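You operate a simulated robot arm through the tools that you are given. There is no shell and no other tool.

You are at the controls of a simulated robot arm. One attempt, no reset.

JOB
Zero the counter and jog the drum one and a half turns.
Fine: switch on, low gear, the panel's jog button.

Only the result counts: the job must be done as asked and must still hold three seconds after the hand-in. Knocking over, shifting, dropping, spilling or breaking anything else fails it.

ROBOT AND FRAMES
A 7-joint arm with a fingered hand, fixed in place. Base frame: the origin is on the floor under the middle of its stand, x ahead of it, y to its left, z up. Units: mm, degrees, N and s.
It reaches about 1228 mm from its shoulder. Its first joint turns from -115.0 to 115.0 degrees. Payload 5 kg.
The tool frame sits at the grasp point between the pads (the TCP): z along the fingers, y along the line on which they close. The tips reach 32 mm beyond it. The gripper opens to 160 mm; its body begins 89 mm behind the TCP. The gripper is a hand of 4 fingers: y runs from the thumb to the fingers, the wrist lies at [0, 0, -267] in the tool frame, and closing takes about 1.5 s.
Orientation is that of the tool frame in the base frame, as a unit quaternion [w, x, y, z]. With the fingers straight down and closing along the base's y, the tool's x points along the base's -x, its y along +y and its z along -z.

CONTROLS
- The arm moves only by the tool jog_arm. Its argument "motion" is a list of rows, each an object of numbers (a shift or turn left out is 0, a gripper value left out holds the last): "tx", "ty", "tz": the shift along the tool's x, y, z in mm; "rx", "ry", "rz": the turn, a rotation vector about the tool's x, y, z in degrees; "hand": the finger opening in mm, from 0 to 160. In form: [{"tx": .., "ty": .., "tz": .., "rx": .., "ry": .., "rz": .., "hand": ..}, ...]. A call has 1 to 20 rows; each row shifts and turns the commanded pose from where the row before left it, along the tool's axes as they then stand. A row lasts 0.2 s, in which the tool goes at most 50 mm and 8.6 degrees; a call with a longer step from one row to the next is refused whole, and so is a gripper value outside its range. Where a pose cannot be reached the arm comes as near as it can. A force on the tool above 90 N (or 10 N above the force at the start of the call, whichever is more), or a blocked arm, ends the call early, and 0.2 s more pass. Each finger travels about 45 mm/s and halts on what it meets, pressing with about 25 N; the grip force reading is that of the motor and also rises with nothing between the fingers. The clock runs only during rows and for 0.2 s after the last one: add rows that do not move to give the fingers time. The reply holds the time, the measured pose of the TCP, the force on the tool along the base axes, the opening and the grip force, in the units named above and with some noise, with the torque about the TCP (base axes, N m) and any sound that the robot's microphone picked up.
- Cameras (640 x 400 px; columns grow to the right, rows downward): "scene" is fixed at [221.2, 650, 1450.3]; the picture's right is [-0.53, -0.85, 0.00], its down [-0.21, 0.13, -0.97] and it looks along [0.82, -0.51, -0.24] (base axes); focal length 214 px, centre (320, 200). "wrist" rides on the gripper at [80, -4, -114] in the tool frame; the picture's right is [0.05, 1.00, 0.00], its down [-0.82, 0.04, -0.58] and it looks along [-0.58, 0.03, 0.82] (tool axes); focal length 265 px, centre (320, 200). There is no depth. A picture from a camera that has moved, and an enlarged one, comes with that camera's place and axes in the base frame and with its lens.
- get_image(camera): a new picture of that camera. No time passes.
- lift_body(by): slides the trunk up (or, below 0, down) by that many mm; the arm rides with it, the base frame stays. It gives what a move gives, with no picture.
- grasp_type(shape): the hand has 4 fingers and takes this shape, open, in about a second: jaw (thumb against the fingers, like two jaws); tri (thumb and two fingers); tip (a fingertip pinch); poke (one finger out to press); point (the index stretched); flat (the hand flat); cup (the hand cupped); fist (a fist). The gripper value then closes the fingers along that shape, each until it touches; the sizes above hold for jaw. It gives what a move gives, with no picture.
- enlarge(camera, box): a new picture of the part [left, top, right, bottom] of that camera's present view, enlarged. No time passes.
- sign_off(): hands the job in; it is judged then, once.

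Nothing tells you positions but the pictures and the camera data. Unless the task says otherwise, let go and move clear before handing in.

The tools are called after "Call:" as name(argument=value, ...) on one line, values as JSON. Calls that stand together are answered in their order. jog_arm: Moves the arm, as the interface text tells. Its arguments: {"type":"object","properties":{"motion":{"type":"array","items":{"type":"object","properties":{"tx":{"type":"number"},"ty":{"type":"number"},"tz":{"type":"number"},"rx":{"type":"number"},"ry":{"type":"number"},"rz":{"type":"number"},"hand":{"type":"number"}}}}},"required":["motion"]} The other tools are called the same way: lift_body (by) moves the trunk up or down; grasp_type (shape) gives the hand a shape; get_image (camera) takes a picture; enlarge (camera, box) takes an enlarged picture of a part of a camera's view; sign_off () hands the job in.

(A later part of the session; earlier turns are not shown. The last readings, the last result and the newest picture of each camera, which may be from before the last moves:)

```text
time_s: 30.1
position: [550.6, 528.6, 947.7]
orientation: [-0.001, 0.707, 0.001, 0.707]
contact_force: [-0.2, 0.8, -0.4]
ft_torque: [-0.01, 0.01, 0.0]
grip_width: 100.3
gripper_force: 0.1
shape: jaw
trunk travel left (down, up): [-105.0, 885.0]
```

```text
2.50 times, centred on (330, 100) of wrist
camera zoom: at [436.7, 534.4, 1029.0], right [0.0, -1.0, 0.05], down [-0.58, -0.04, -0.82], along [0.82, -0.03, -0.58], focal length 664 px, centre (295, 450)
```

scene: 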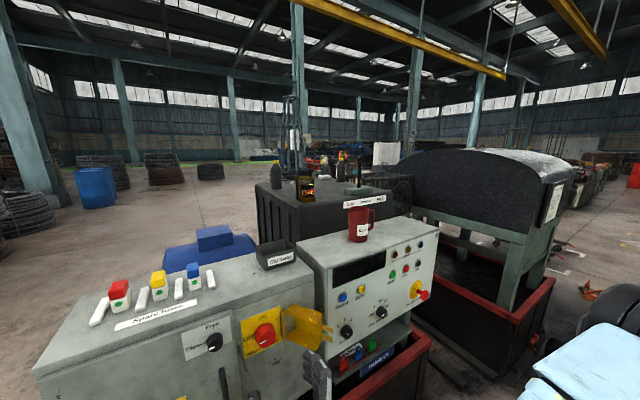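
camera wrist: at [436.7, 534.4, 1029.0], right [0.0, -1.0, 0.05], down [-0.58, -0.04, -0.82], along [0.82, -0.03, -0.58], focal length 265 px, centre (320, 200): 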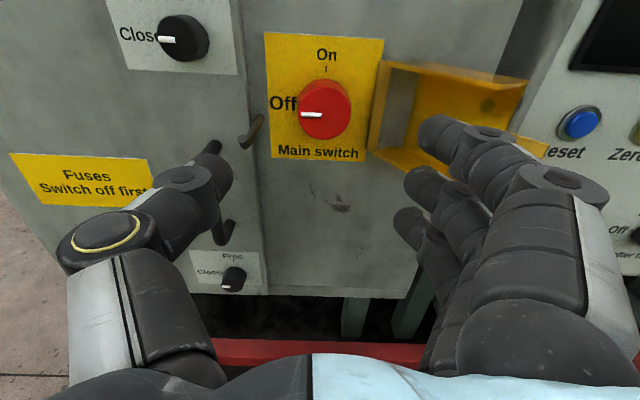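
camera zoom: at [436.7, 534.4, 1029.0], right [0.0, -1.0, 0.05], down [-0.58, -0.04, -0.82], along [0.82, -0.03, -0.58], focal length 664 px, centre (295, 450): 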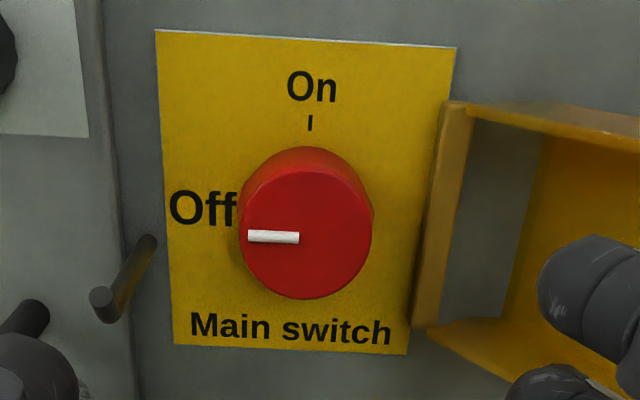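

Refined: knob axis y≈526, z≈949, face x≈693, radius ≈25 mm; pin tip at (653, 595, 935). I'll roll the hand 80° (thumb up, fingers down) and look before advancing.

Call:
jog_arm(motion=[{"tx": 1, "ty": 2}, {"rz": 8}, {"rz": 8}, {"rz": 8}, {"rz": 8}, {"rz": 8}, {"rz": 8}, {"rz": 8}, {"rz": 8}, {"rz": 8}, {"rz": 8}, {"tz": 30}, {"tz": 30}, {"tz": 20}, {}])

Call:
get_image(camera="wrist")

Call:
enlarge(camera="scene", box=[180, 270, 360, 390])

```text
time_s: 33.3
position: [631.0, 525.8, 951.4]
orientation: [-0.454, 0.542, -0.454, 0.542]
contact_force: [-0.6, 0.1, 0.1]
ft_torque: [-0.01, 0.01, 0.0]
grip_width: 100.4
gripper_force: 0.1
shape: jaw
trunk travel left (down, up): [-105.0, 885.0]
```

```text
taken
camera wrist: at [516.8, 447.9, 969.8], right [0.0, -0.22, -0.97], down [-0.58, 0.8, -0.18], along [0.82, 0.56, -0.13], focal length 265 px, centre (320, 200)
```

wrist: 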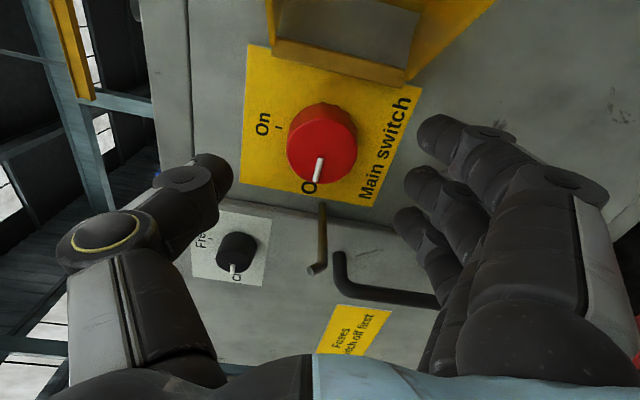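

```text
3.33 times, centred on (270, 330) of scene
camera zoom: at [221.2, 650.0, 1450.3], right [-0.53, -0.85, 0.0], down [-0.21, 0.13, -0.97], along [0.82, -0.51, -0.24], focal length 715 px, centre (487, -233)
```

zoom: 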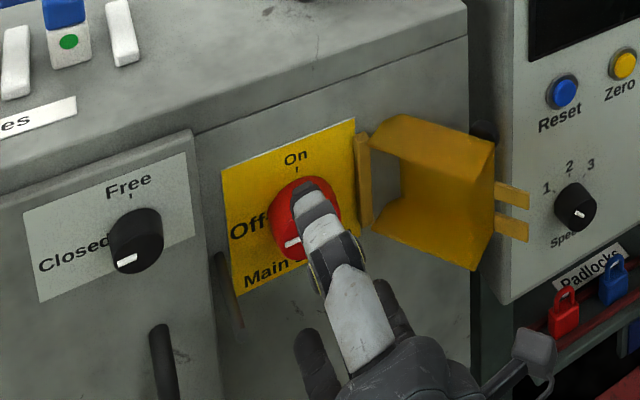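

The knob is centred between thumb and fingers. I'll advance about 50 mm so the tips straddle the knob, then check before closing.

Call:
jog_arm(motion=[{"tz": 20}, {"tz": 15}, {"tz": 15}, {}])

Call:
get_image(camera="wrist")

Call:
enlarge(camera="scene", box=[180, 270, 360, 390])

```text
time_s: 34.3
position: [682.0, 525.7, 951.7]
orientation: [-0.455, 0.542, -0.455, 0.541]
contact_force: [-0.3, 0.3, 0.0]
ft_torque: [0.0, -0.02, 0.02]
grip_width: 100.1
gripper_force: 0.2
shape: jaw
trunk travel left (down, up): [-105.0, 885.0]
```

```text
taken
camera wrist: at [567.6, 449.1, 969.1], right [0.0, -0.22, -0.97], down [-0.58, 0.8, -0.18], along [0.82, 0.56, -0.13], focal length 265 px, centre (320, 200)
```

wrist: 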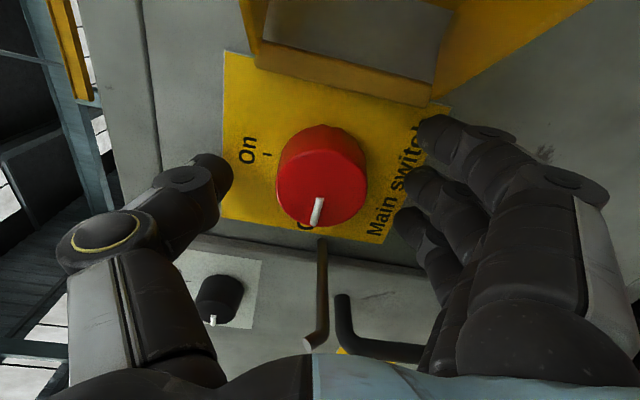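

```text
3.33 times, centred on (270, 330) of scene
camera zoom: at [221.2, 650.0, 1450.3], right [-0.53, -0.85, 0.0], down [-0.21, 0.13, -0.97], along [0.82, -0.51, -0.24], focal length 715 px, centre (487, -233)
```

zoom: 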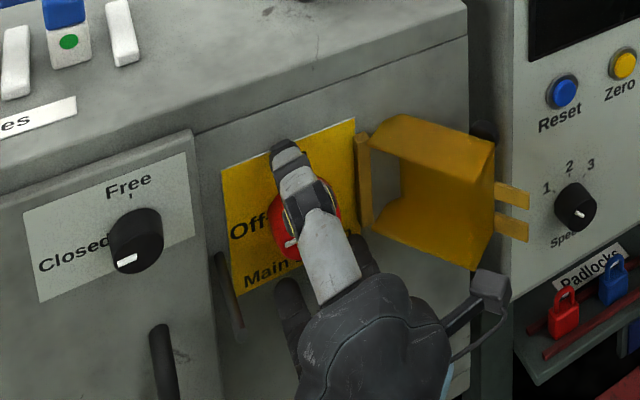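

The tips straddle the knob on its sides and clear the plate. I'll close the jaw on it.

Call:
jog_arm(motion=[{"ty": 1.5}, {"hand": 30}, {}, {}, {}, {}, {}, {}])

Call:
get_image(camera="wrist")

```text
time_s: 36.1
position: [682.6, 525.2, 949.2]
orientation: [-0.454, 0.542, -0.455, 0.542]
contact_force: [3.1, 0.7, -0.1]
ft_torque: [0.0, 0.02, 0.0]
grip_width: 33.7
gripper_force: 24.7
shape: jaw
trunk travel left (down, up): [-105.0, 885.0]
```

```text
taken
camera wrist: at [567.6, 449.0, 967.3], right [0.0, -0.22, -0.97], down [-0.58, 0.8, -0.18], along [0.82, 0.56, -0.13], focal length 265 px, centre (320, 200)
```

wrist: 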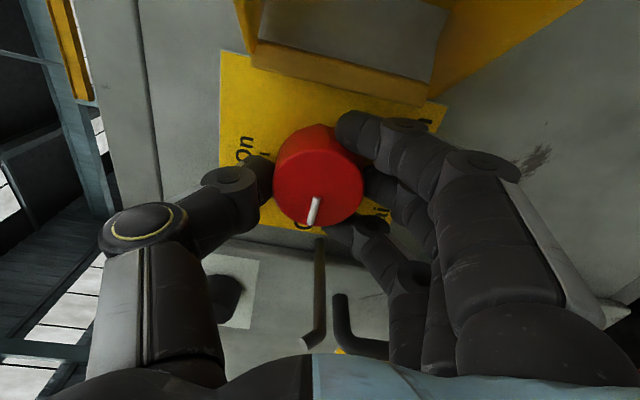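

The knob is well held by thumb and three fingers at about 25 N. I'll turn it clockwise 45° about its axis.

Call:
jog_arm(motion=[{"rz": 6}, {"rz": 6}, {"rz": 6}, {"rz": 6}, {"rz": 7}, {"rz": 7}, {"rz": 7}])

Call:
get_image(camera="wrist")

Call:
enlarge(camera="scene", box=[180, 270, 360, 390])

```text
time_s: 37.7
position: [681.1, 526.6, 950.6]
orientation: [0.628, -0.326, 0.627, -0.326]
contact_force: [11.5, 6.8, 8.4]
ft_torque: [-0.4, -0.37, 0.31]
grip_width: 33.0
gripper_force: 25.0
shape: jaw
trunk travel left (down, up): [-105.0, 885.0]
```

```text
taken
camera wrist: at [567.1, 459.6, 906.7], right [0.0, 0.53, -0.85], down [-0.58, 0.69, 0.43], along [0.82, 0.49, 0.31], focal length 265 px, centre (320, 200)
```

wrist: 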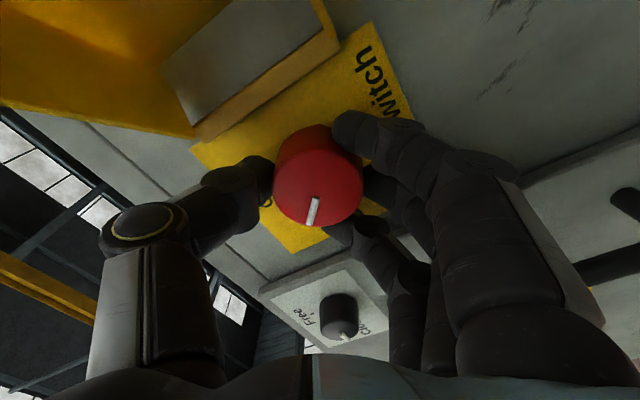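

```text
3.33 times, centred on (270, 330) of scene
camera zoom: at [221.2, 650.0, 1450.3], right [-0.53, -0.85, 0.0], down [-0.21, 0.13, -0.97], along [0.82, -0.51, -0.24], focal length 715 px, centre (487, -233)
```

zoom: 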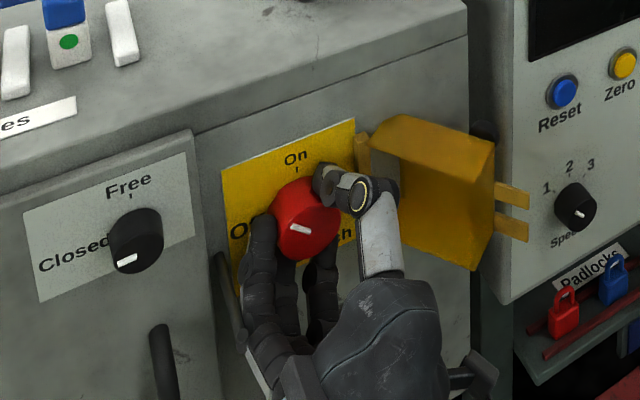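

The knob followed the hand to about 45°. The ring finger is near the left pin, so I'll check that clearance closely before going on.

Call:
enlarge(camera="scene", box=[225, 310, 305, 390])

Call:
enlarge(camera="wrist", box=[180, 80, 480, 360])

```text
5.00 times, centred on (265, 350) of scene
camera zoom: at [221.2, 650.0, 1450.3], right [-0.53, -0.85, 0.0], down [-0.21, 0.13, -0.97], along [0.82, -0.51, -0.24], focal length 1072 px, centre (595, -550)
```

zoom: 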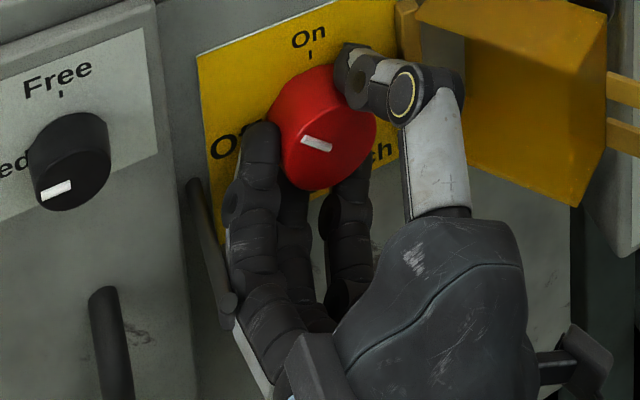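

```text
1.43 times, centred on (330, 220) of wrist
camera zoom: at [567.1, 459.6, 906.7], right [0.0, 0.53, -0.85], down [-0.58, 0.69, 0.43], along [0.82, 0.49, 0.31], focal length 379 px, centre (306, 171)
```

zoom: 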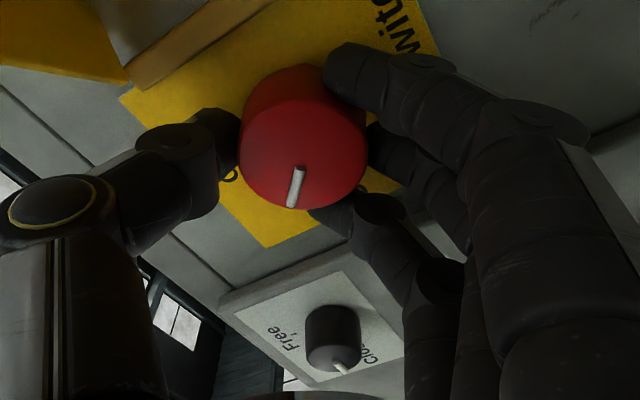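

There is still a small gap to the pin. I'll add 4° to pass the halfway point, then release and see if the knob stays.

Call:
jog_arm(motion=[{"rz": 4}, {}])

Call:
jog_arm(motion=[{"hand": 85}, {}, {}, {}, {}])

Call:
get_image(camera="wrist")

Call:
enlarge(camera="scene", box=[225, 310, 305, 390])

```text
time_s: 38.3
position: [680.7, 525.9, 948.1]
orientation: [0.637, -0.305, 0.638, -0.306]
contact_force: [6.5, -2.4, 2.2]
ft_torque: [-4.39, -3.37, 3.59]
grip_width: 33.1
gripper_force: 25.6
shape: jaw
trunk travel left (down, up): [-105.0, 885.0]
```

```text
time_s: 39.5
position: [681.9, 524.6, 948.7]
orientation: [0.638, -0.303, 0.639, -0.304]
contact_force: [0.7, -6.8, -2.8]
ft_torque: [-0.28, 0.02, -0.17]
grip_width: 82.6
gripper_force: 0.1
shape: jaw
trunk travel left (down, up): [-105.0, 885.0]
```

```text
taken
camera wrist: at [567.2, 461.4, 901.8], right [0.0, 0.59, -0.81], down [-0.58, 0.66, 0.48], along [0.82, 0.47, 0.34], focal length 265 px, centre (320, 200)
```

wrist: 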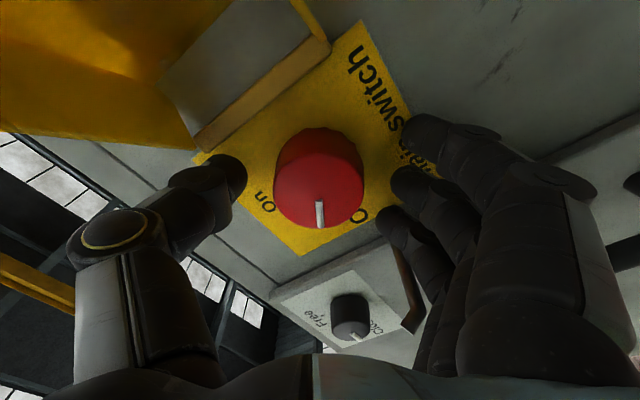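

```text
5.00 times, centred on (265, 350) of scene
camera zoom: at [221.2, 650.0, 1450.3], right [-0.53, -0.85, 0.0], down [-0.21, 0.13, -0.97], along [0.82, -0.51, -0.24], focal length 1072 px, centre (595, -550)
```

zoom: 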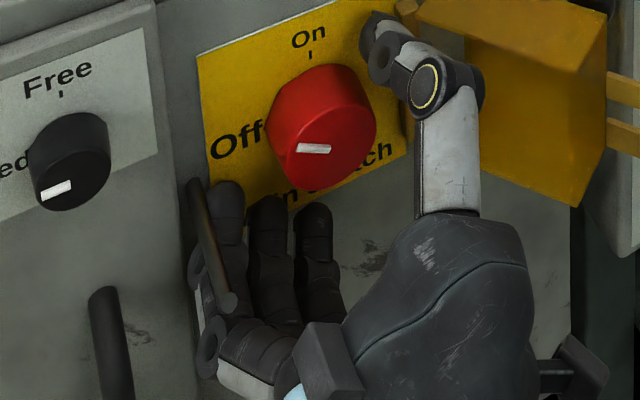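

The knob stayed partly turned (about 35°), and the ring finger is now touching the pin lightly. I'll roll the hand back away from the pin, slightly withdrawn, for a second grip.

Call:
jog_arm(motion=[{"rz": -8}, {"rz": -8}, {"rz": -8}, {"rz": -8}, {"rz": -8}, {"rz": -8}, {"rz": -6}, {}])

Call:
get_image(camera="wrist")

Call:
enlarge(camera="scene", box=[225, 310, 305, 390])

```text
time_s: 41.3
position: [680.5, 526.4, 948.1]
orientation: [-0.43, 0.562, -0.429, 0.561]
contact_force: [0.3, -0.2, 0.4]
ft_torque: [0.01, 0.03, -0.01]
grip_width: 84.2
gripper_force: 0.0
shape: jaw
trunk travel left (down, up): [-105.0, 885.0]
```

```text
taken
camera wrist: at [566.6, 450.8, 973.5], right [0.0, -0.31, -0.95], down [-0.58, 0.78, -0.25], along [0.82, 0.55, -0.18], focal length 265 px, centre (320, 200)
```

wrist: 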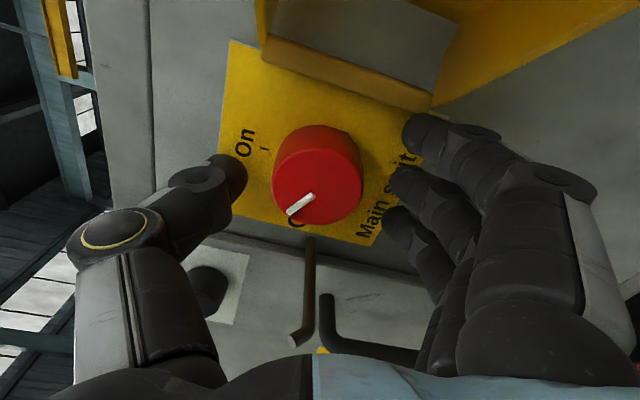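

```text
5.00 times, centred on (265, 350) of scene
camera zoom: at [221.2, 650.0, 1450.3], right [-0.53, -0.85, 0.0], down [-0.21, 0.13, -0.97], along [0.82, -0.51, -0.24], focal length 1072 px, centre (595, -550)
```

zoom: 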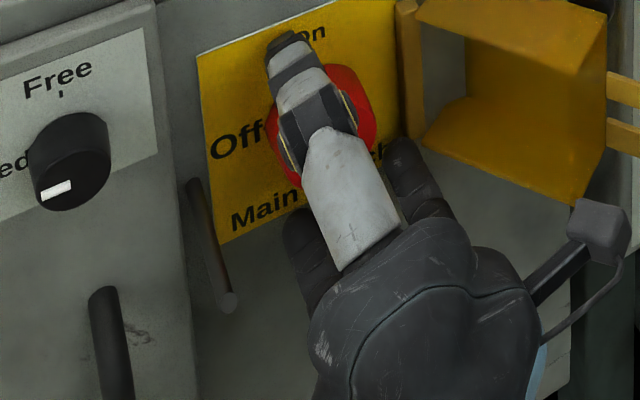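

The knob holds at an intermediate angle, so the strokes add up. I'll grip again and turn another 46°.

Call:
jog_arm(motion=[{"hand": 25}, {}, {}, {}, {}, {}, {}])

Call:
jog_arm(motion=[{"rz": 6}, {"rz": 7}, {"rz": 7}, {"rz": 7}, {"rz": 7}, {"rz": 7}, {"rz": 6}, {}])

Call:
get_image(camera="wrist")

Call:
enlarge(camera="scene", box=[225, 310, 305, 390])

```text
time_s: 42.9
position: [681.6, 525.3, 947.5]
orientation: [-0.431, 0.561, -0.431, 0.561]
contact_force: [1.9, 1.2, 0.2]
ft_torque: [0.0, 0.02, 0.0]
grip_width: 33.8
gripper_force: 24.9
shape: jaw
trunk travel left (down, up): [-105.0, 885.0]
```

```text
time_s: 44.7
position: [680.8, 526.7, 949.0]
orientation: [0.619, -0.343, 0.618, -0.342]
contact_force: [4.7, 9.5, 7.0]
ft_torque: [0.0, -0.09, 0.23]
grip_width: 33.5
gripper_force: 24.9
shape: jaw
trunk travel left (down, up): [-105.0, 885.0]
```

```text
taken
camera wrist: at [566.8, 457.6, 910.2], right [0.0, 0.49, -0.87], down [-0.58, 0.71, 0.4], along [0.82, 0.51, 0.28], focal length 265 px, centre (320, 200)
```

wrist: 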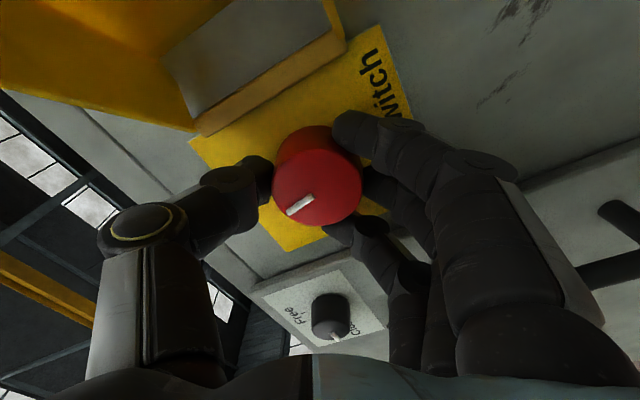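

```text
5.00 times, centred on (265, 350) of scene
camera zoom: at [221.2, 650.0, 1450.3], right [-0.53, -0.85, 0.0], down [-0.21, 0.13, -0.97], along [0.82, -0.51, -0.24], focal length 1072 px, centre (595, -550)
```

zoom: 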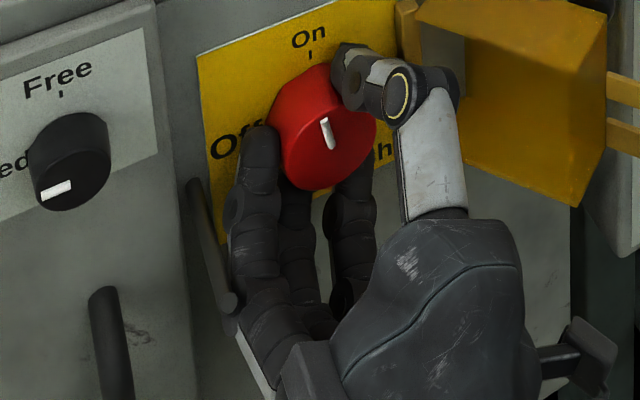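

The mark is now close to vertical, maybe 75–80°. I'll release, roll back, and give it a final short stroke to the On stop.

Call:
jog_arm(motion=[{"hand": 75}, {}, {}, {}, {}])

Call:
jog_arm(motion=[{"rz": -8}, {"rz": -8}, {"rz": -8}, {"rz": -8}, {"rz": -8}, {}])

Call:
get_image(camera="wrist")

Call:
enlarge(camera="scene", box=[225, 270, 465, 390])

```text
time_s: 45.9
position: [680.6, 525.6, 949.4]
orientation: [0.619, -0.342, 0.619, -0.342]
contact_force: [0.2, -0.1, 0.2]
ft_torque: [-0.04, 0.04, 0.02]
grip_width: 74.5
gripper_force: 0.0
shape: jaw
trunk travel left (down, up): [-105.0, 885.0]
```

```text
time_s: 47.3
position: [680.9, 526.1, 950.4]
orientation: [-0.463, 0.534, -0.464, 0.534]
contact_force: [0.6, -0.3, 0.1]
ft_torque: [0.0, 0.03, 0.02]
grip_width: 74.5
gripper_force: 0.1
shape: jaw
trunk travel left (down, up): [-105.0, 885.0]
```

```text
taken
camera wrist: at [567.0, 448.3, 964.4], right [0.0, -0.19, -0.98], down [-0.58, 0.8, -0.16], along [0.82, 0.57, -0.11], focal length 265 px, centre (320, 200)
```

wrist: 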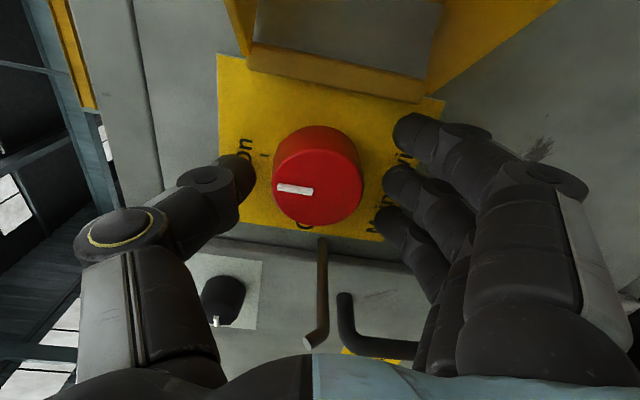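

```text
2.67 times, centred on (345, 330) of scene
camera zoom: at [221.2, 650.0, 1450.3], right [-0.53, -0.85, 0.0], down [-0.21, 0.13, -0.97], along [0.82, -0.51, -0.24], focal length 572 px, centre (253, -147)
```

zoom: 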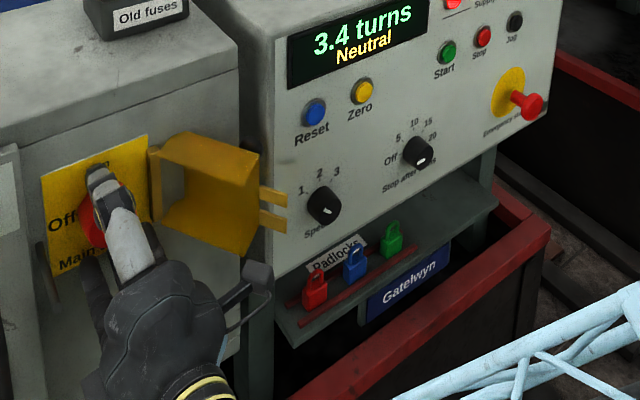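

The display has lit up: "3.4 turns / Neutral", and the knob mark now points straight at On. I'll withdraw the hand and check the lamps.

Call:
jog_arm(motion=[{"hand": 100}, {}, {"tz": -20}, {"tz": -30}, {"tz": -40}, {"tz": -40}, {"tz": -40}])

Call:
enlarge(camera="scene", box=[320, 220, 440, 310])

Call:
enlarge(camera="scene", box=[225, 280, 345, 390])

```text
time_s: 48.9
position: [510.8, 525.2, 948.1]
orientation: [-0.464, 0.534, -0.464, 0.533]
contact_force: [0.6, -0.3, 0.2]
ft_torque: [0.0, -0.05, 0.0]
grip_width: 99.6
gripper_force: 0.1
shape: jaw
trunk travel left (down, up): [-105.0, 885.0]
```

```text
4.44 times, centred on (380, 265) of scene
camera zoom: at [221.2, 650.0, 1450.3], right [-0.53, -0.85, 0.0], down [-0.21, 0.13, -0.97], along [0.82, -0.51, -0.24], focal length 953 px, centre (53, -89)
```

zoom: 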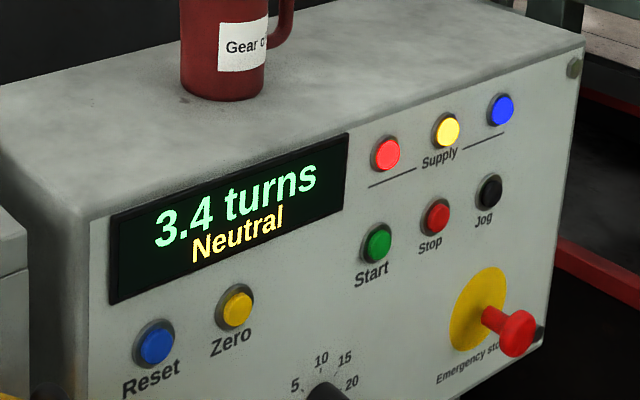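

```text
3.64 times, centred on (285, 335) of scene
camera zoom: at [221.2, 650.0, 1450.3], right [-0.53, -0.85, 0.0], down [-0.21, 0.13, -0.97], along [0.82, -0.51, -0.24], focal length 780 px, centre (447, -291)
```

zoom: 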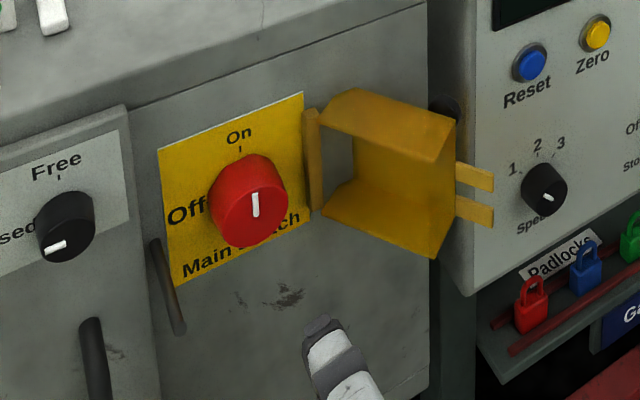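

Main switch is On and all three supply lamps are lit. Next is the gear lever: I'll roll the hand back upright and raise the trunk to lever height.

Call:
jog_arm(motion=[{"tz": -40}, {"tz": -40}, {"rz": -8.2}, {"rz": -8.2}, {"rz": -8.2}, {"rz": -8.2}, {"rz": -8.2}, {"rz": -8.2}, {"rz": -8.2}, {"rz": -8.2}, {"rz": -8.2}, {"rz": -8.0}])

Call:
lift_body(by=380)

```text
time_s: 51.5
position: [430.9, 525.8, 949.0]
orientation: [0.0, 0.707, -0.001, 0.707]
contact_force: [0.1, 0.2, -0.1]
ft_torque: [0.0, 0.0, -0.01]
grip_width: 99.4
gripper_force: 0.1
shape: jaw
trunk travel left (down, up): [-105.0, 885.0]
```

```text
time_s: 55.2
position: [431.2, 526.3, 1328.1]
orientation: [-0.001, 0.707, 0.0, 0.707]
contact_force: [-0.3, 0.2, 0.0]
ft_torque: [-0.02, 0.03, 0.0]
grip_width: 99.5
gripper_force: 0.1
shape: jaw
trunk travel left (down, up): [-485.0, 505.0]
```

Now I'll move across to be in front of the lever, staying well back, and take a look.

Call:
jog_arm(motion=[{"ty": 48, "tx": 10}, {"ty": 48, "tx": 10}, {"ty": 48, "tx": 10}, {"ty": 48, "tx": 10}, {"ty": 48, "tx": 10}, {"ty": 48, "tx": 5}, {"ty": 48}, {"ty": 48}, {"ty": 48}, {"ty": 48}, {"ty": 48}, {"ty": 48}, {"ty": 48}, {"tz": 40}, {"tz": 40}, {"tz": 40}, {"tz": 40}])

Call:
get_image(camera="wrist")

Call:
get_image(camera="scene")

```text
time_s: 58.8
position: [624.3, 239.0, 1361.3]
orientation: [-0.002, 0.707, -0.001, 0.707]
contact_force: [-0.8, 0.0, -0.4]
ft_torque: [0.03, -0.01, -0.01]
grip_width: 99.8
gripper_force: 0.1
shape: jaw
out of reach, approached as far as the arm can: row 6, 7, 8, 9, 10, 11, 12, 13
trunk travel left (down, up): [-485.0, 505.0]
```

```text
taken
camera wrist: at [510.3, 244.4, 1441.6], right [0.0, -1.0, 0.05], down [-0.58, -0.04, -0.82], along [0.82, -0.03, -0.58], focal length 265 px, centre (320, 200)
```

wrist: 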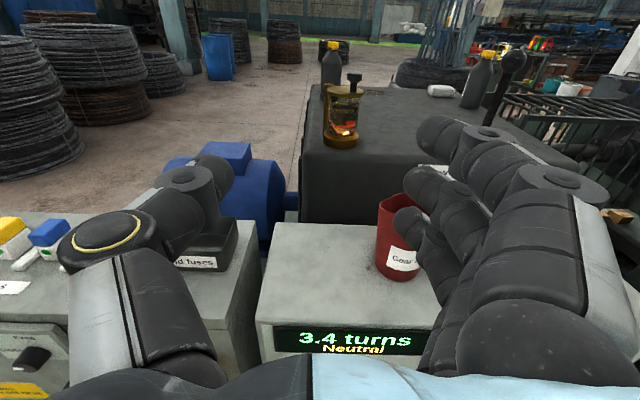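

```text
taken
```

scene: 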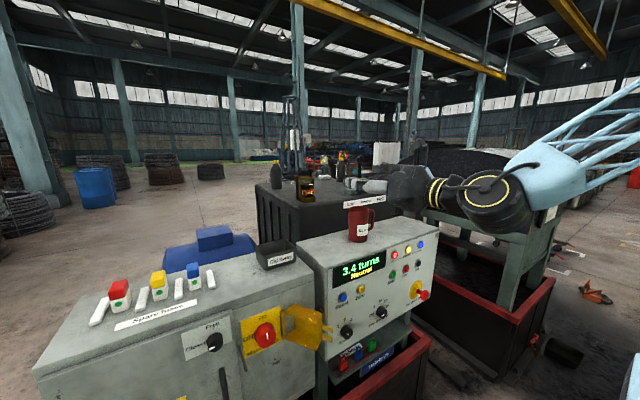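

The arm was too folded to cross that close in, so it stopped at y≈239. Everything under the hand (mug top ≈1190) is well below, so I'll go further forward first and then across.

Call:
jog_arm(motion=[{"tz": 40, "tx": 10}, {"tz": 40, "tx": 10}, {"tz": 20, "ty": 20}, {"ty": 45}, {"ty": 45}, {"ty": 45}, {"ty": 45}, {"ty": 45}])

Call:
get_image(camera="wrist")

```text
time_s: 60.8
position: [661.1, -145.4, 1476.5]
orientation: [0.125, 0.649, -0.066, 0.748]
contact_force: [-0.5, 2.1, 0.3]
ft_torque: [-0.01, 0.03, -0.11]
grip_width: 100.0
gripper_force: 0.1
shape: jaw
out of reach, approached as far as the arm can: row 7
trunk travel left (down, up): [-485.0, 505.0]
stopped in row 8: the arm was blocked; the commanded pose is now the measured one
```

```text
taken
camera wrist: at [543.1, -103.3, 1539.7], right [-0.28, -0.95, 0.12], down [-0.46, 0.03, -0.89], along [0.84, -0.3, -0.44], focal length 265 px, centre (320, 200)
```

wrist: 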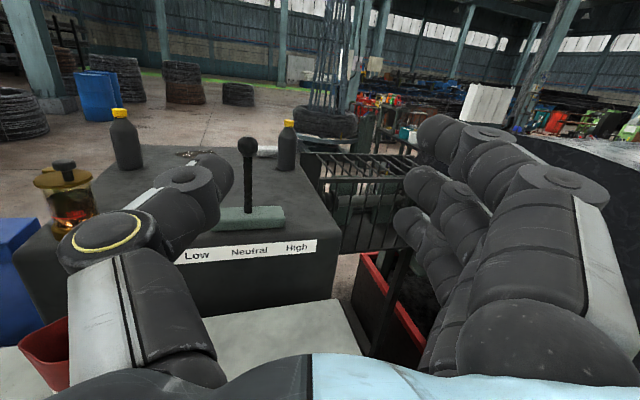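

The arm swung through and got blocked, ending at y≈−145, z≈1476 with a twisted pose. I'll check the scene for any contact before moving again.

Call:
get_image(camera="scene")

Call:
enlarge(camera="scene", box=[250, 120, 490, 290])

```text
taken
```

scene: 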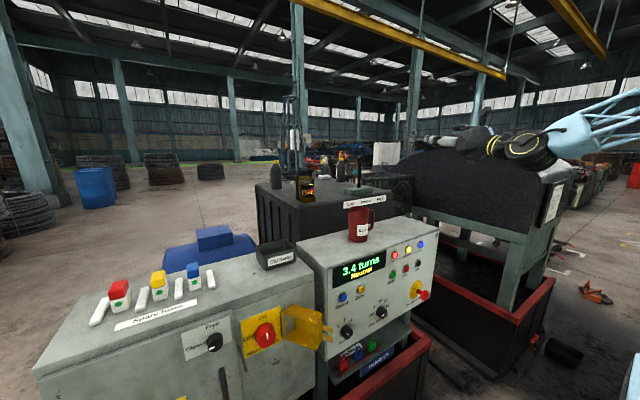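

```text
2.35 times, centred on (370, 205) of scene
camera zoom: at [221.2, 650.0, 1450.3], right [-0.53, -0.85, 0.0], down [-0.21, 0.13, -0.97], along [0.82, -0.51, -0.24], focal length 505 px, centre (202, 188)
```

zoom: 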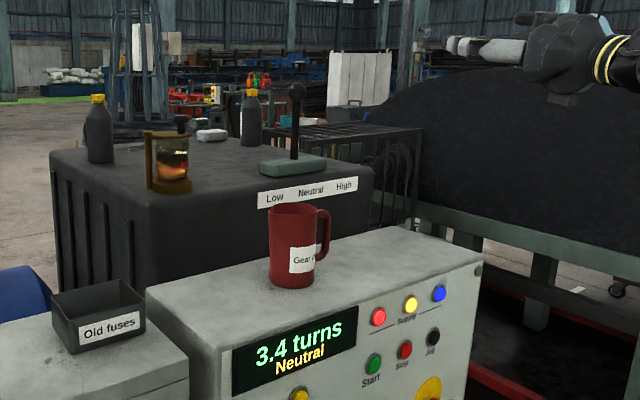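

Nothing was disturbed; the block was just the arm changing its own posture. I'll restore the straight-ahead orientation here in free air.

Call:
jog_arm(motion=[{"rx": 5.2, "ry": -2.7, "rz": 1.6}, {"rx": 5.2, "ry": -2.7, "rz": 1.6}, {"rx": 5.2, "ry": -2.7, "rz": 1.6}, {}])

```text
time_s: 61.8
position: [720.3, -70.2, 1496.5]
orientation: [0.01, 0.712, -0.011, 0.702]
contact_force: [-0.3, -0.1, 0.7]
ft_torque: [-0.02, -0.01, -0.01]
grip_width: 100.1
gripper_force: 0.0
shape: jaw
out of reach, approached as far as the arm can: row 1, 2, 3
trunk travel left (down, up): [-485.0, 505.0]
```

Orientation is nearly straight again at (720, −70, 1496). I'll go forward and down toward the lever, stopping short of it.

Call:
jog_arm(motion=[{"tz": 40}, {"tz": 40}, {"tz": 40}, {"tz": 30, "ty": 15}, {"ty": 25, "tx": -20}, {"tx": -35}, {"tx": -35}, {"tx": -35}, {}])

Call:
get_image(camera="wrist")

```text
time_s: 63.8
position: [848.5, -50.8, 1442.9]
orientation: [0.009, 0.713, -0.009, 0.701]
contact_force: [-0.6, 0.6, -1.0]
ft_torque: [-0.02, 0.0, -0.02]
grip_width: 100.0
gripper_force: 0.1
shape: jaw
out of reach, approached as far as the arm can: row 4, 5, 6, 7, 8
trunk travel left (down, up): [-485.0, 505.0]
```

```text
taken
camera wrist: at [735.4, -42.5, 1525.2], right [-0.03, -1.0, 0.05], down [-0.59, -0.03, -0.8], along [0.8, -0.05, -0.59], focal length 265 px, centre (320, 200)
```

wrist: 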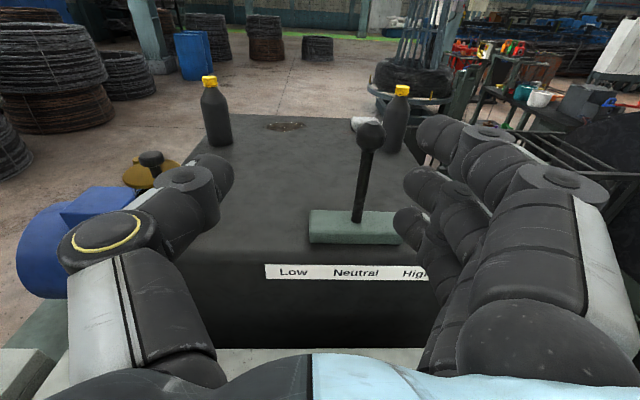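

Rows are being cut short by reach limits in this posture, though the lever is clearly ahead. I'll lower the trunk a bit instead of the arm, then try small sideways steps.

Call:
lift_body(by=-75)

Call:
jog_arm(motion=[{"ty": 15}, {"ty": 15}, {"ty": 15}, {"ty": 15}])

```text
time_s: 64.9
position: [847.0, -51.2, 1368.1]
orientation: [0.009, 0.713, -0.01, 0.701]
contact_force: [0.5, 0.6, 0.0]
ft_torque: [0.02, 0.02, -0.02]
grip_width: 100.0
gripper_force: 0.0
shape: jaw
trunk travel left (down, up): [-410.0, 580.0]
```

```text
time_s: 65.9
position: [841.4, -81.2, 1388.6]
orientation: [0.014, 0.716, -0.015, 0.698]
contact_force: [-0.1, -0.2, 0.4]
ft_torque: [0.0, 0.03, 0.02]
grip_width: 100.1
gripper_force: 0.1
shape: jaw
out of reach, approached as far as the arm can: row 2, 3, 4
trunk travel left (down, up): [-410.0, 580.0]
```

Pointing slightly to the right should suit the arm better here. I'll yaw the hand about 20° to the right in place.

Call:
jog_arm(motion=[{"rx": -6.6}, {"rx": -6.6}, {"rx": -6.6}, {}])

Call:
get_image(camera="wrist")

Call:
get_image(camera="scene")

```text
time_s: 66.9
position: [828.9, -87.6, 1391.4]
orientation: [0.132, 0.701, -0.131, 0.688]
contact_force: [-0.1, -0.3, 0.7]
ft_torque: [-0.04, 0.0, -0.03]
grip_width: 100.3
gripper_force: 0.0
shape: jaw
out of reach, approached as far as the arm can: row 3
trunk travel left (down, up): [-410.0, 580.0]
```

```text
taken
camera wrist: at [725.8, -39.6, 1475.5], right [-0.36, -0.93, 0.06], down [-0.57, 0.17, -0.8], along [0.74, -0.32, -0.59], focal length 265 px, centre (320, 200)
```

wrist: 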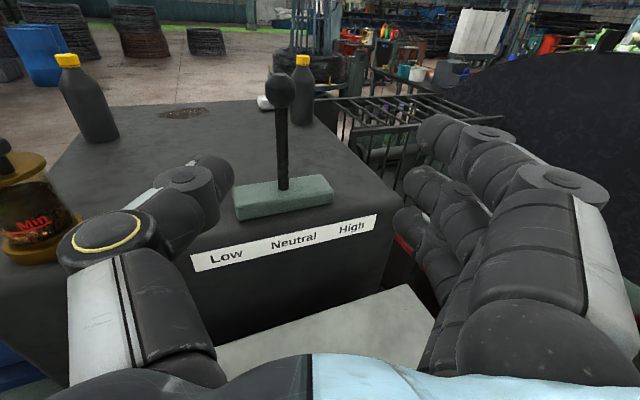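

```text
taken
```

scene: 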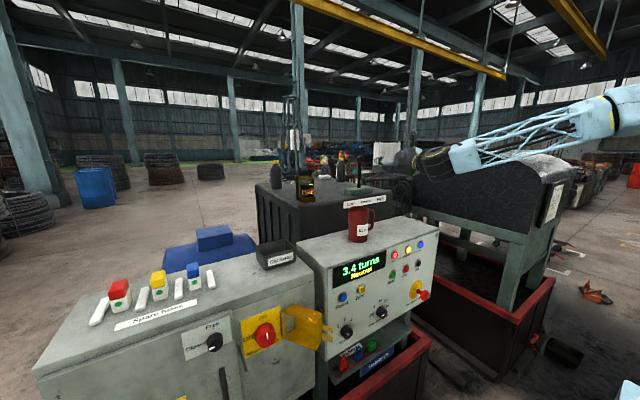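

The lever ball computes to (1066, −121, 1388) from here, consistent with before. I'll approach it along the hand's direction with the lever between thumb and fingers.

Call:
jog_arm(motion=[{"ty": -15, "tz": 20, "tx": -3}, {"ty": -15, "tz": 20, "tx": -3}, {"ty": -15, "tz": 20, "tx": -3}, {"ty": -13, "tz": 25, "tx": -3}, {"tz": 25, "tx": -3}, {"tz": 25, "tx": -3}, {"tz": 25}, {}])

Call:
get_image(camera="wrist")

```text
time_s: 68.7
position: [845.3, -128.2, 1404.7]
orientation: [0.131, 0.701, -0.13, 0.689]
contact_force: [0.6, -0.4, 0.5]
ft_torque: [-0.02, 0.01, 0.01]
grip_width: 99.9
gripper_force: 0.0
shape: jaw
out of reach, approached as far as the arm can: row 1, 2, 3, 4, 5, 6, 7
trunk travel left (down, up): [-410.0, 580.0]
```

```text
taken
camera wrist: at [741.5, -81.9, 1487.7], right [-0.36, -0.93, 0.06], down [-0.57, 0.17, -0.8], along [0.74, -0.32, -0.59], focal length 265 px, centre (320, 200)
```

wrist: 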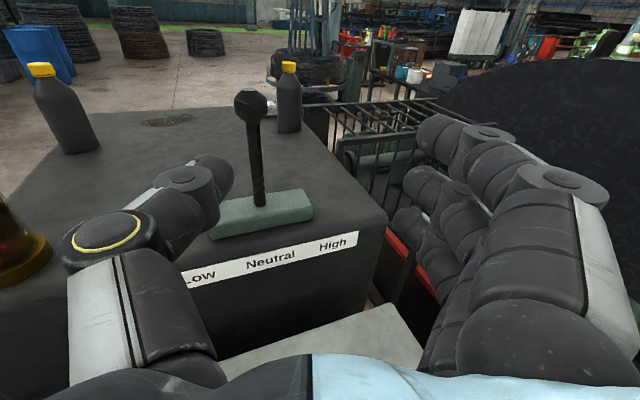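

Moving forward keeps pushing the hand upward, which suggests the shoulder is now too high for this reach. I'll lower the trunk in steps while raising the hand to keep its height.

Call:
lift_body(by=-80)

Call:
jog_arm(motion=[{"tx": 25}, {"tx": 25}, {"tx": 25}, {}])

Call:
lift_body(by=-80)

Call:
jog_arm(motion=[{"tx": 25}, {"tx": 25}, {"tx": 25}, {}])

```text
time_s: 69.9
position: [844.7, -128.5, 1325.4]
orientation: [0.131, 0.701, -0.13, 0.689]
contact_force: [-0.3, 0.1, 0.4]
ft_torque: [-0.02, 0.0, 0.0]
grip_width: 99.9
gripper_force: 0.1
shape: jaw
trunk travel left (down, up): [-330.0, 660.0]
```

```text
time_s: 70.9
position: [845.0, -127.6, 1398.4]
orientation: [0.131, 0.702, -0.13, 0.688]
contact_force: [0.8, 0.9, 0.3]
ft_torque: [-0.01, 0.01, 0.03]
grip_width: 100.1
gripper_force: 0.1
shape: jaw
trunk travel left (down, up): [-330.0, 660.0]
```

```text
time_s: 72.0
position: [845.0, -127.4, 1318.6]
orientation: [0.131, 0.702, -0.13, 0.688]
contact_force: [0.3, 0.3, -0.7]
ft_torque: [-0.04, -0.01, 0.02]
grip_width: 99.9
gripper_force: 0.0
shape: jaw
trunk travel left (down, up): [-250.0, 740.0]
```

```text
time_s: 73.0
position: [844.4, -126.7, 1391.8]
orientation: [0.13, 0.699, -0.129, 0.691]
contact_force: [-0.3, -0.3, -1.0]
ft_torque: [0.02, 0.01, -0.03]
grip_width: 99.8
gripper_force: 0.0
shape: jaw
out of reach, approached as far as the arm can: row 3
trunk travel left (down, up): [-250.0, 740.0]
```

Height is kept with the trunk lower. Now I'll straighten the yaw and see whether forward motion is free.

Call:
jog_arm(motion=[{"rx": 6.6}, {"rx": 6.6}, {"rx": 6.6}, {"tz": 20}, {"tz": 20}, {"tz": 20}, {}])

Call:
get_image(camera="wrist")

```text
time_s: 74.7
position: [888.5, -129.8, 1390.5]
orientation: [0.008, 0.713, -0.01, 0.701]
contact_force: [-0.5, -0.1, 0.1]
ft_torque: [0.02, 0.02, 0.01]
grip_width: 100.1
gripper_force: 0.0
shape: jaw
out of reach, approached as far as the arm can: row 6
trunk travel left (down, up): [-250.0, 740.0]
```

```text
taken
camera wrist: at [776.4, -121.7, 1473.5], right [-0.02, -1.0, 0.05], down [-0.59, -0.03, -0.81], along [0.81, -0.05, -0.59], focal length 265 px, centre (320, 200)
```

wrist: 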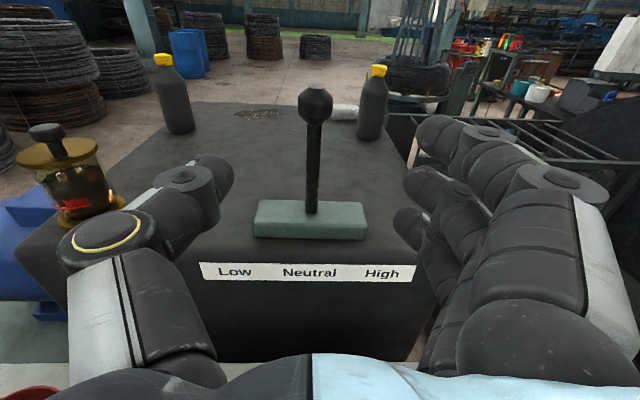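

Forward reach improved to x≈888. I'll repeat the trade: lower the trunk, raise the hand, then go forward.

Call:
lift_body(by=-80)

Call:
jog_arm(motion=[{"tx": 20}, {"tx": 20}, {"tx": 20}, {"tz": 20}, {"tz": 20}, {"tz": 20}, {}])

```text
time_s: 75.8
position: [889.4, -131.1, 1312.2]
orientation: [0.008, 0.713, -0.009, 0.701]
contact_force: [0.0, -0.4, -0.2]
ft_torque: [-0.04, 0.02, 0.0]
grip_width: 99.9
gripper_force: 0.1
shape: jaw
trunk travel left (down, up): [-170.0, 820.0]
```

```text
time_s: 77.4
position: [872.4, -133.0, 1344.7]
orientation: [0.004, 0.707, -0.007, 0.708]
contact_force: [0.2, 0.5, -0.2]
ft_torque: [0.0, 0.03, 0.02]
grip_width: 100.2
gripper_force: 0.0
shape: jaw
out of reach, approached as far as the arm can: row 1, 2, 3, 4, 5, 6
trunk travel left (down, up): [-170.0, 820.0]
```

I keep meeting a limit near x≈890 in this rolled-over posture; the wrist roll may be the cause. I'll test a quarter roll back (thumb up), which should free the arm.

Call:
jog_arm(motion=[{"tz": -20}, {"rz": 8}, {"rz": 8}, {"rz": 8}, {"rz": 8}, {"rz": 8}, {"rz": 8}, {"rz": 8}, {"rz": 8}, {"rz": 8}, {"rz": 8}, {"rz": 8}, {"tz": 20}, {"tz": 20}, {"tz": 20}, {}])

Call:
get_image(camera="scene")

```text
time_s: 80.8
position: [868.6, -132.9, 1347.5]
orientation: [-0.487, 0.503, -0.496, 0.514]
contact_force: [-0.5, -0.5, 0.0]
ft_torque: [0.02, 0.02, -0.01]
grip_width: 100.0
gripper_force: 0.1
shape: jaw
out of reach, approached as far as the arm can: row 13, 14, 15
trunk travel left (down, up): [-170.0, 820.0]
```

```text
taken
```

scene: 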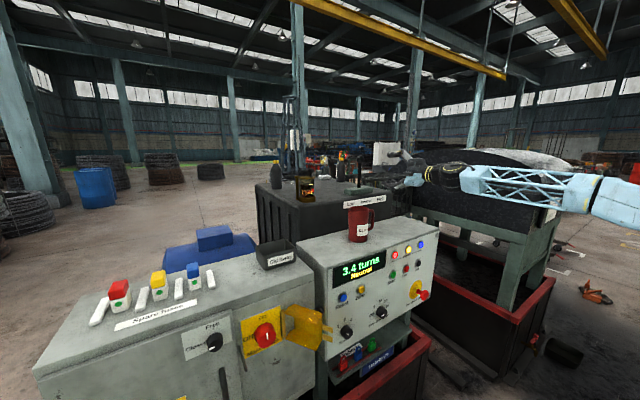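

Roll made no difference, so it's a posture limit. I'll look at how the arm is folded.

Call:
enlarge(camera="scene", box=[380, 0, 640, 260])

Call:
get_image(camera="wrist")

```text
1.54 times, centred on (510, 130) of scene
camera zoom: at [221.2, 650.0, 1450.3], right [-0.53, -0.85, 0.0], down [-0.21, 0.13, -0.97], along [0.82, -0.51, -0.24], focal length 330 px, centre (28, 308)
```

zoom: 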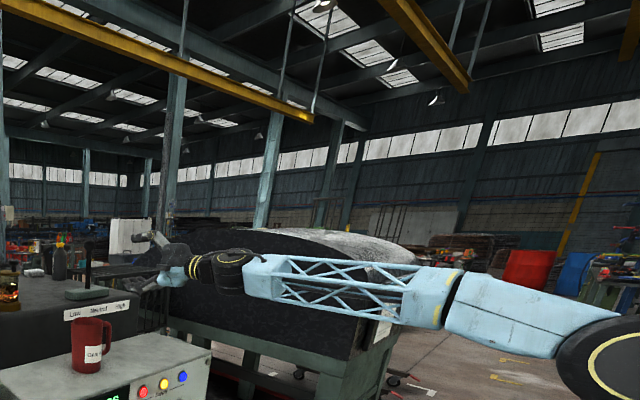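

```text
taken
camera wrist: at [752.4, -209.1, 1355.2], right [0.0, -0.09, -1.0], down [-0.56, 0.83, -0.07], along [0.83, 0.56, -0.05], focal length 265 px, centre (320, 200)
```

wrist: 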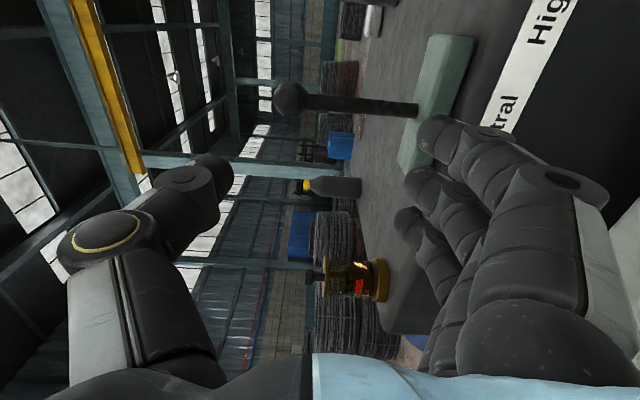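

The forearm is nearly horizontal with the elbow around x≈170, so I need to know whether the upper arm comes from above or below. I'll enlarge that corner.

Call:
enlarge(camera="scene", box=[540, 160, 640, 400])

```text
1.67 times, centred on (590, 280) of scene
camera zoom: at [221.2, 650.0, 1450.3], right [-0.53, -0.85, 0.0], down [-0.21, 0.13, -0.97], along [0.82, -0.51, -0.24], focal length 358 px, centre (-130, 67)
```

zoom: 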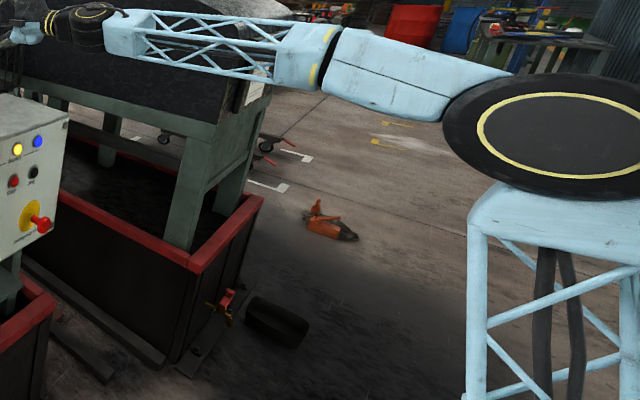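

The picture explains it: the upper arm is standing vertical on its shoulder with the elbow fully stretched, so it can't lean forward. I'll take the hand back to the left, raise the trunk so the arm has to lean, then sweep across again.

Call:
jog_arm(motion=[{"tx": -30, "tz": -20}, {"tx": -42, "tz": -20}, {"tx": -42, "tz": -20}, {"tx": -42, "tz": -20}, {"tx": -42, "tz": -20}, {"tx": -42, "tz": -20}, {"tx": -42, "tz": -20}, {"tx": -42, "tz": -20}, {"tx": -42, "tz": -20}, {"tx": -42, "tz": -20}, {"tx": -42, "tz": -20}, {"tx": -42, "tz": -20}, {"tx": -42, "tz": -20}])

Call:
get_image(camera="scene")

```text
time_s: 83.6
position: [621.0, 405.7, 1334.4]
orientation: [-0.48, 0.506, -0.504, 0.51]
contact_force: [0.5, -0.6, -0.8]
ft_torque: [-0.01, 0.02, 0.02]
grip_width: 99.9
gripper_force: 0.1
shape: jaw
trunk travel left (down, up): [-170.0, 820.0]
```

```text
taken
```

scene: 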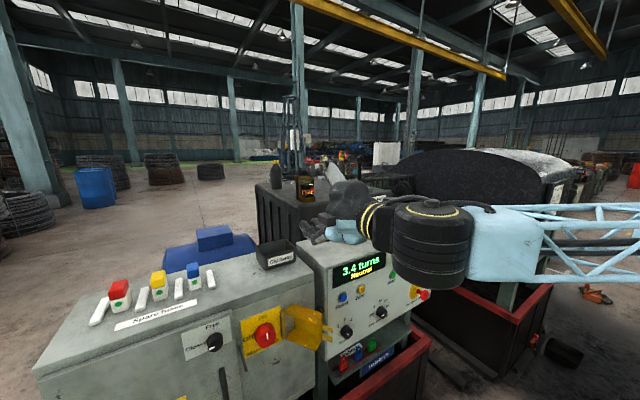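

The way back was smooth. Now I'll raise the trunk in steps while lowering the hand relative to it, keeping the hand around z≈1340.

Call:
lift_body(by=120)

Call:
jog_arm(motion=[{"ty": 40}, {"ty": 40}, {"ty": 40}])

Call:
lift_body(by=120)

Call:
jog_arm(motion=[{"ty": 40}, {"ty": 40}, {"ty": 40}])

Call:
lift_body(by=120)

Call:
jog_arm(motion=[{"ty": 40}, {"ty": 40}, {"ty": 40}])

```text
time_s: 85.1
position: [620.2, 406.5, 1454.2]
orientation: [-0.482, 0.506, -0.501, 0.51]
contact_force: [-0.5, 0.4, -0.8]
ft_torque: [-0.01, 0.02, 0.0]
grip_width: 100.0
gripper_force: 0.1
shape: jaw
trunk travel left (down, up): [-290.0, 700.0]
```

```text
time_s: 85.9
position: [617.6, 401.9, 1333.9]
orientation: [-0.481, 0.506, -0.502, 0.51]
contact_force: [-0.3, 0.4, 0.2]
ft_torque: [0.0, 0.02, 0.05]
grip_width: 99.8
gripper_force: 0.1
shape: jaw
trunk travel left (down, up): [-290.0, 700.0]
```

```text
time_s: 87.4
position: [617.2, 403.6, 1453.4]
orientation: [-0.481, 0.506, -0.502, 0.51]
contact_force: [0.6, -0.2, 0.6]
ft_torque: [0.02, -0.01, 0.01]
grip_width: 100.0
gripper_force: 0.0
shape: jaw
trunk travel left (down, up): [-410.0, 580.0]
```

```text
time_s: 88.2
position: [614.3, 397.8, 1332.5]
orientation: [-0.482, 0.505, -0.501, 0.511]
contact_force: [-0.5, 0.3, -0.7]
ft_torque: [0.03, -0.03, 0.01]
grip_width: 99.7
gripper_force: 0.1
shape: jaw
trunk travel left (down, up): [-410.0, 580.0]
```

```text
time_s: 89.7
position: [616.1, 398.9, 1453.7]
orientation: [-0.482, 0.505, -0.502, 0.511]
contact_force: [-0.3, -0.1, 0.1]
ft_torque: [0.01, -0.01, 0.0]
grip_width: 99.9
gripper_force: 0.0
shape: jaw
trunk travel left (down, up): [-530.0, 460.0]
```

```text
time_s: 90.5
position: [612.0, 393.3, 1335.2]
orientation: [-0.482, 0.506, -0.502, 0.51]
contact_force: [-0.2, 0.2, 1.0]
ft_torque: [-0.01, -0.02, -0.02]
grip_width: 99.9
gripper_force: 0.0
shape: jaw
trunk travel left (down, up): [-530.0, 460.0]
```

All steps were accepted. One more trunk step, then I'll sweep right while moving forward to keep the arm leaning.

Call:
lift_body(by=130)

Call:
jog_arm(motion=[{"ty": 40}, {"ty": 40}])

Call:
jog_arm(motion=[{"tx": 30, "tz": 25}, {"tx": 30, "tz": 25}, {"tx": 30, "tz": 25}, {"tx": 30, "tz": 25}, {"tx": 30, "tz": 20}, {"tx": 30, "tz": 20}, {"tx": 30, "tz": 20}, {"tx": 30, "tz": 15}, {}])

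Call:
get_image(camera="scene")

```text
time_s: 92.1
position: [610.8, 393.4, 1465.2]
orientation: [-0.481, 0.506, -0.503, 0.51]
contact_force: [-0.4, -0.2, 0.4]
ft_torque: [-0.01, 0.01, -0.01]
grip_width: 99.9
gripper_force: 0.0
shape: jaw
trunk travel left (down, up): [-660.0, 330.0]
```

```text
time_s: 92.7
position: [611.5, 388.8, 1383.8]
orientation: [-0.481, 0.506, -0.503, 0.51]
contact_force: [0.1, 0.2, -0.3]
ft_torque: [-0.01, -0.02, -0.05]
grip_width: 99.7
gripper_force: 0.1
shape: jaw
trunk travel left (down, up): [-660.0, 330.0]
```

```text
time_s: 94.7
position: [778.4, 147.7, 1390.6]
orientation: [-0.481, 0.506, -0.502, 0.51]
contact_force: [-0.1, -0.1, 0.0]
ft_torque: [0.01, 0.01, -0.03]
grip_width: 99.9
gripper_force: 0.0
shape: jaw
trunk travel left (down, up): [-660.0, 330.0]
```

```text
taken
```

scene: 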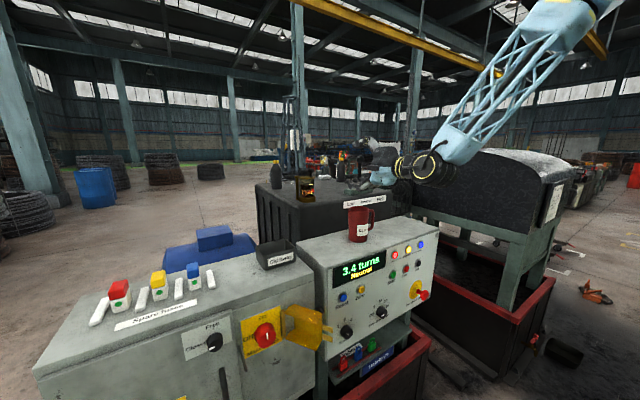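

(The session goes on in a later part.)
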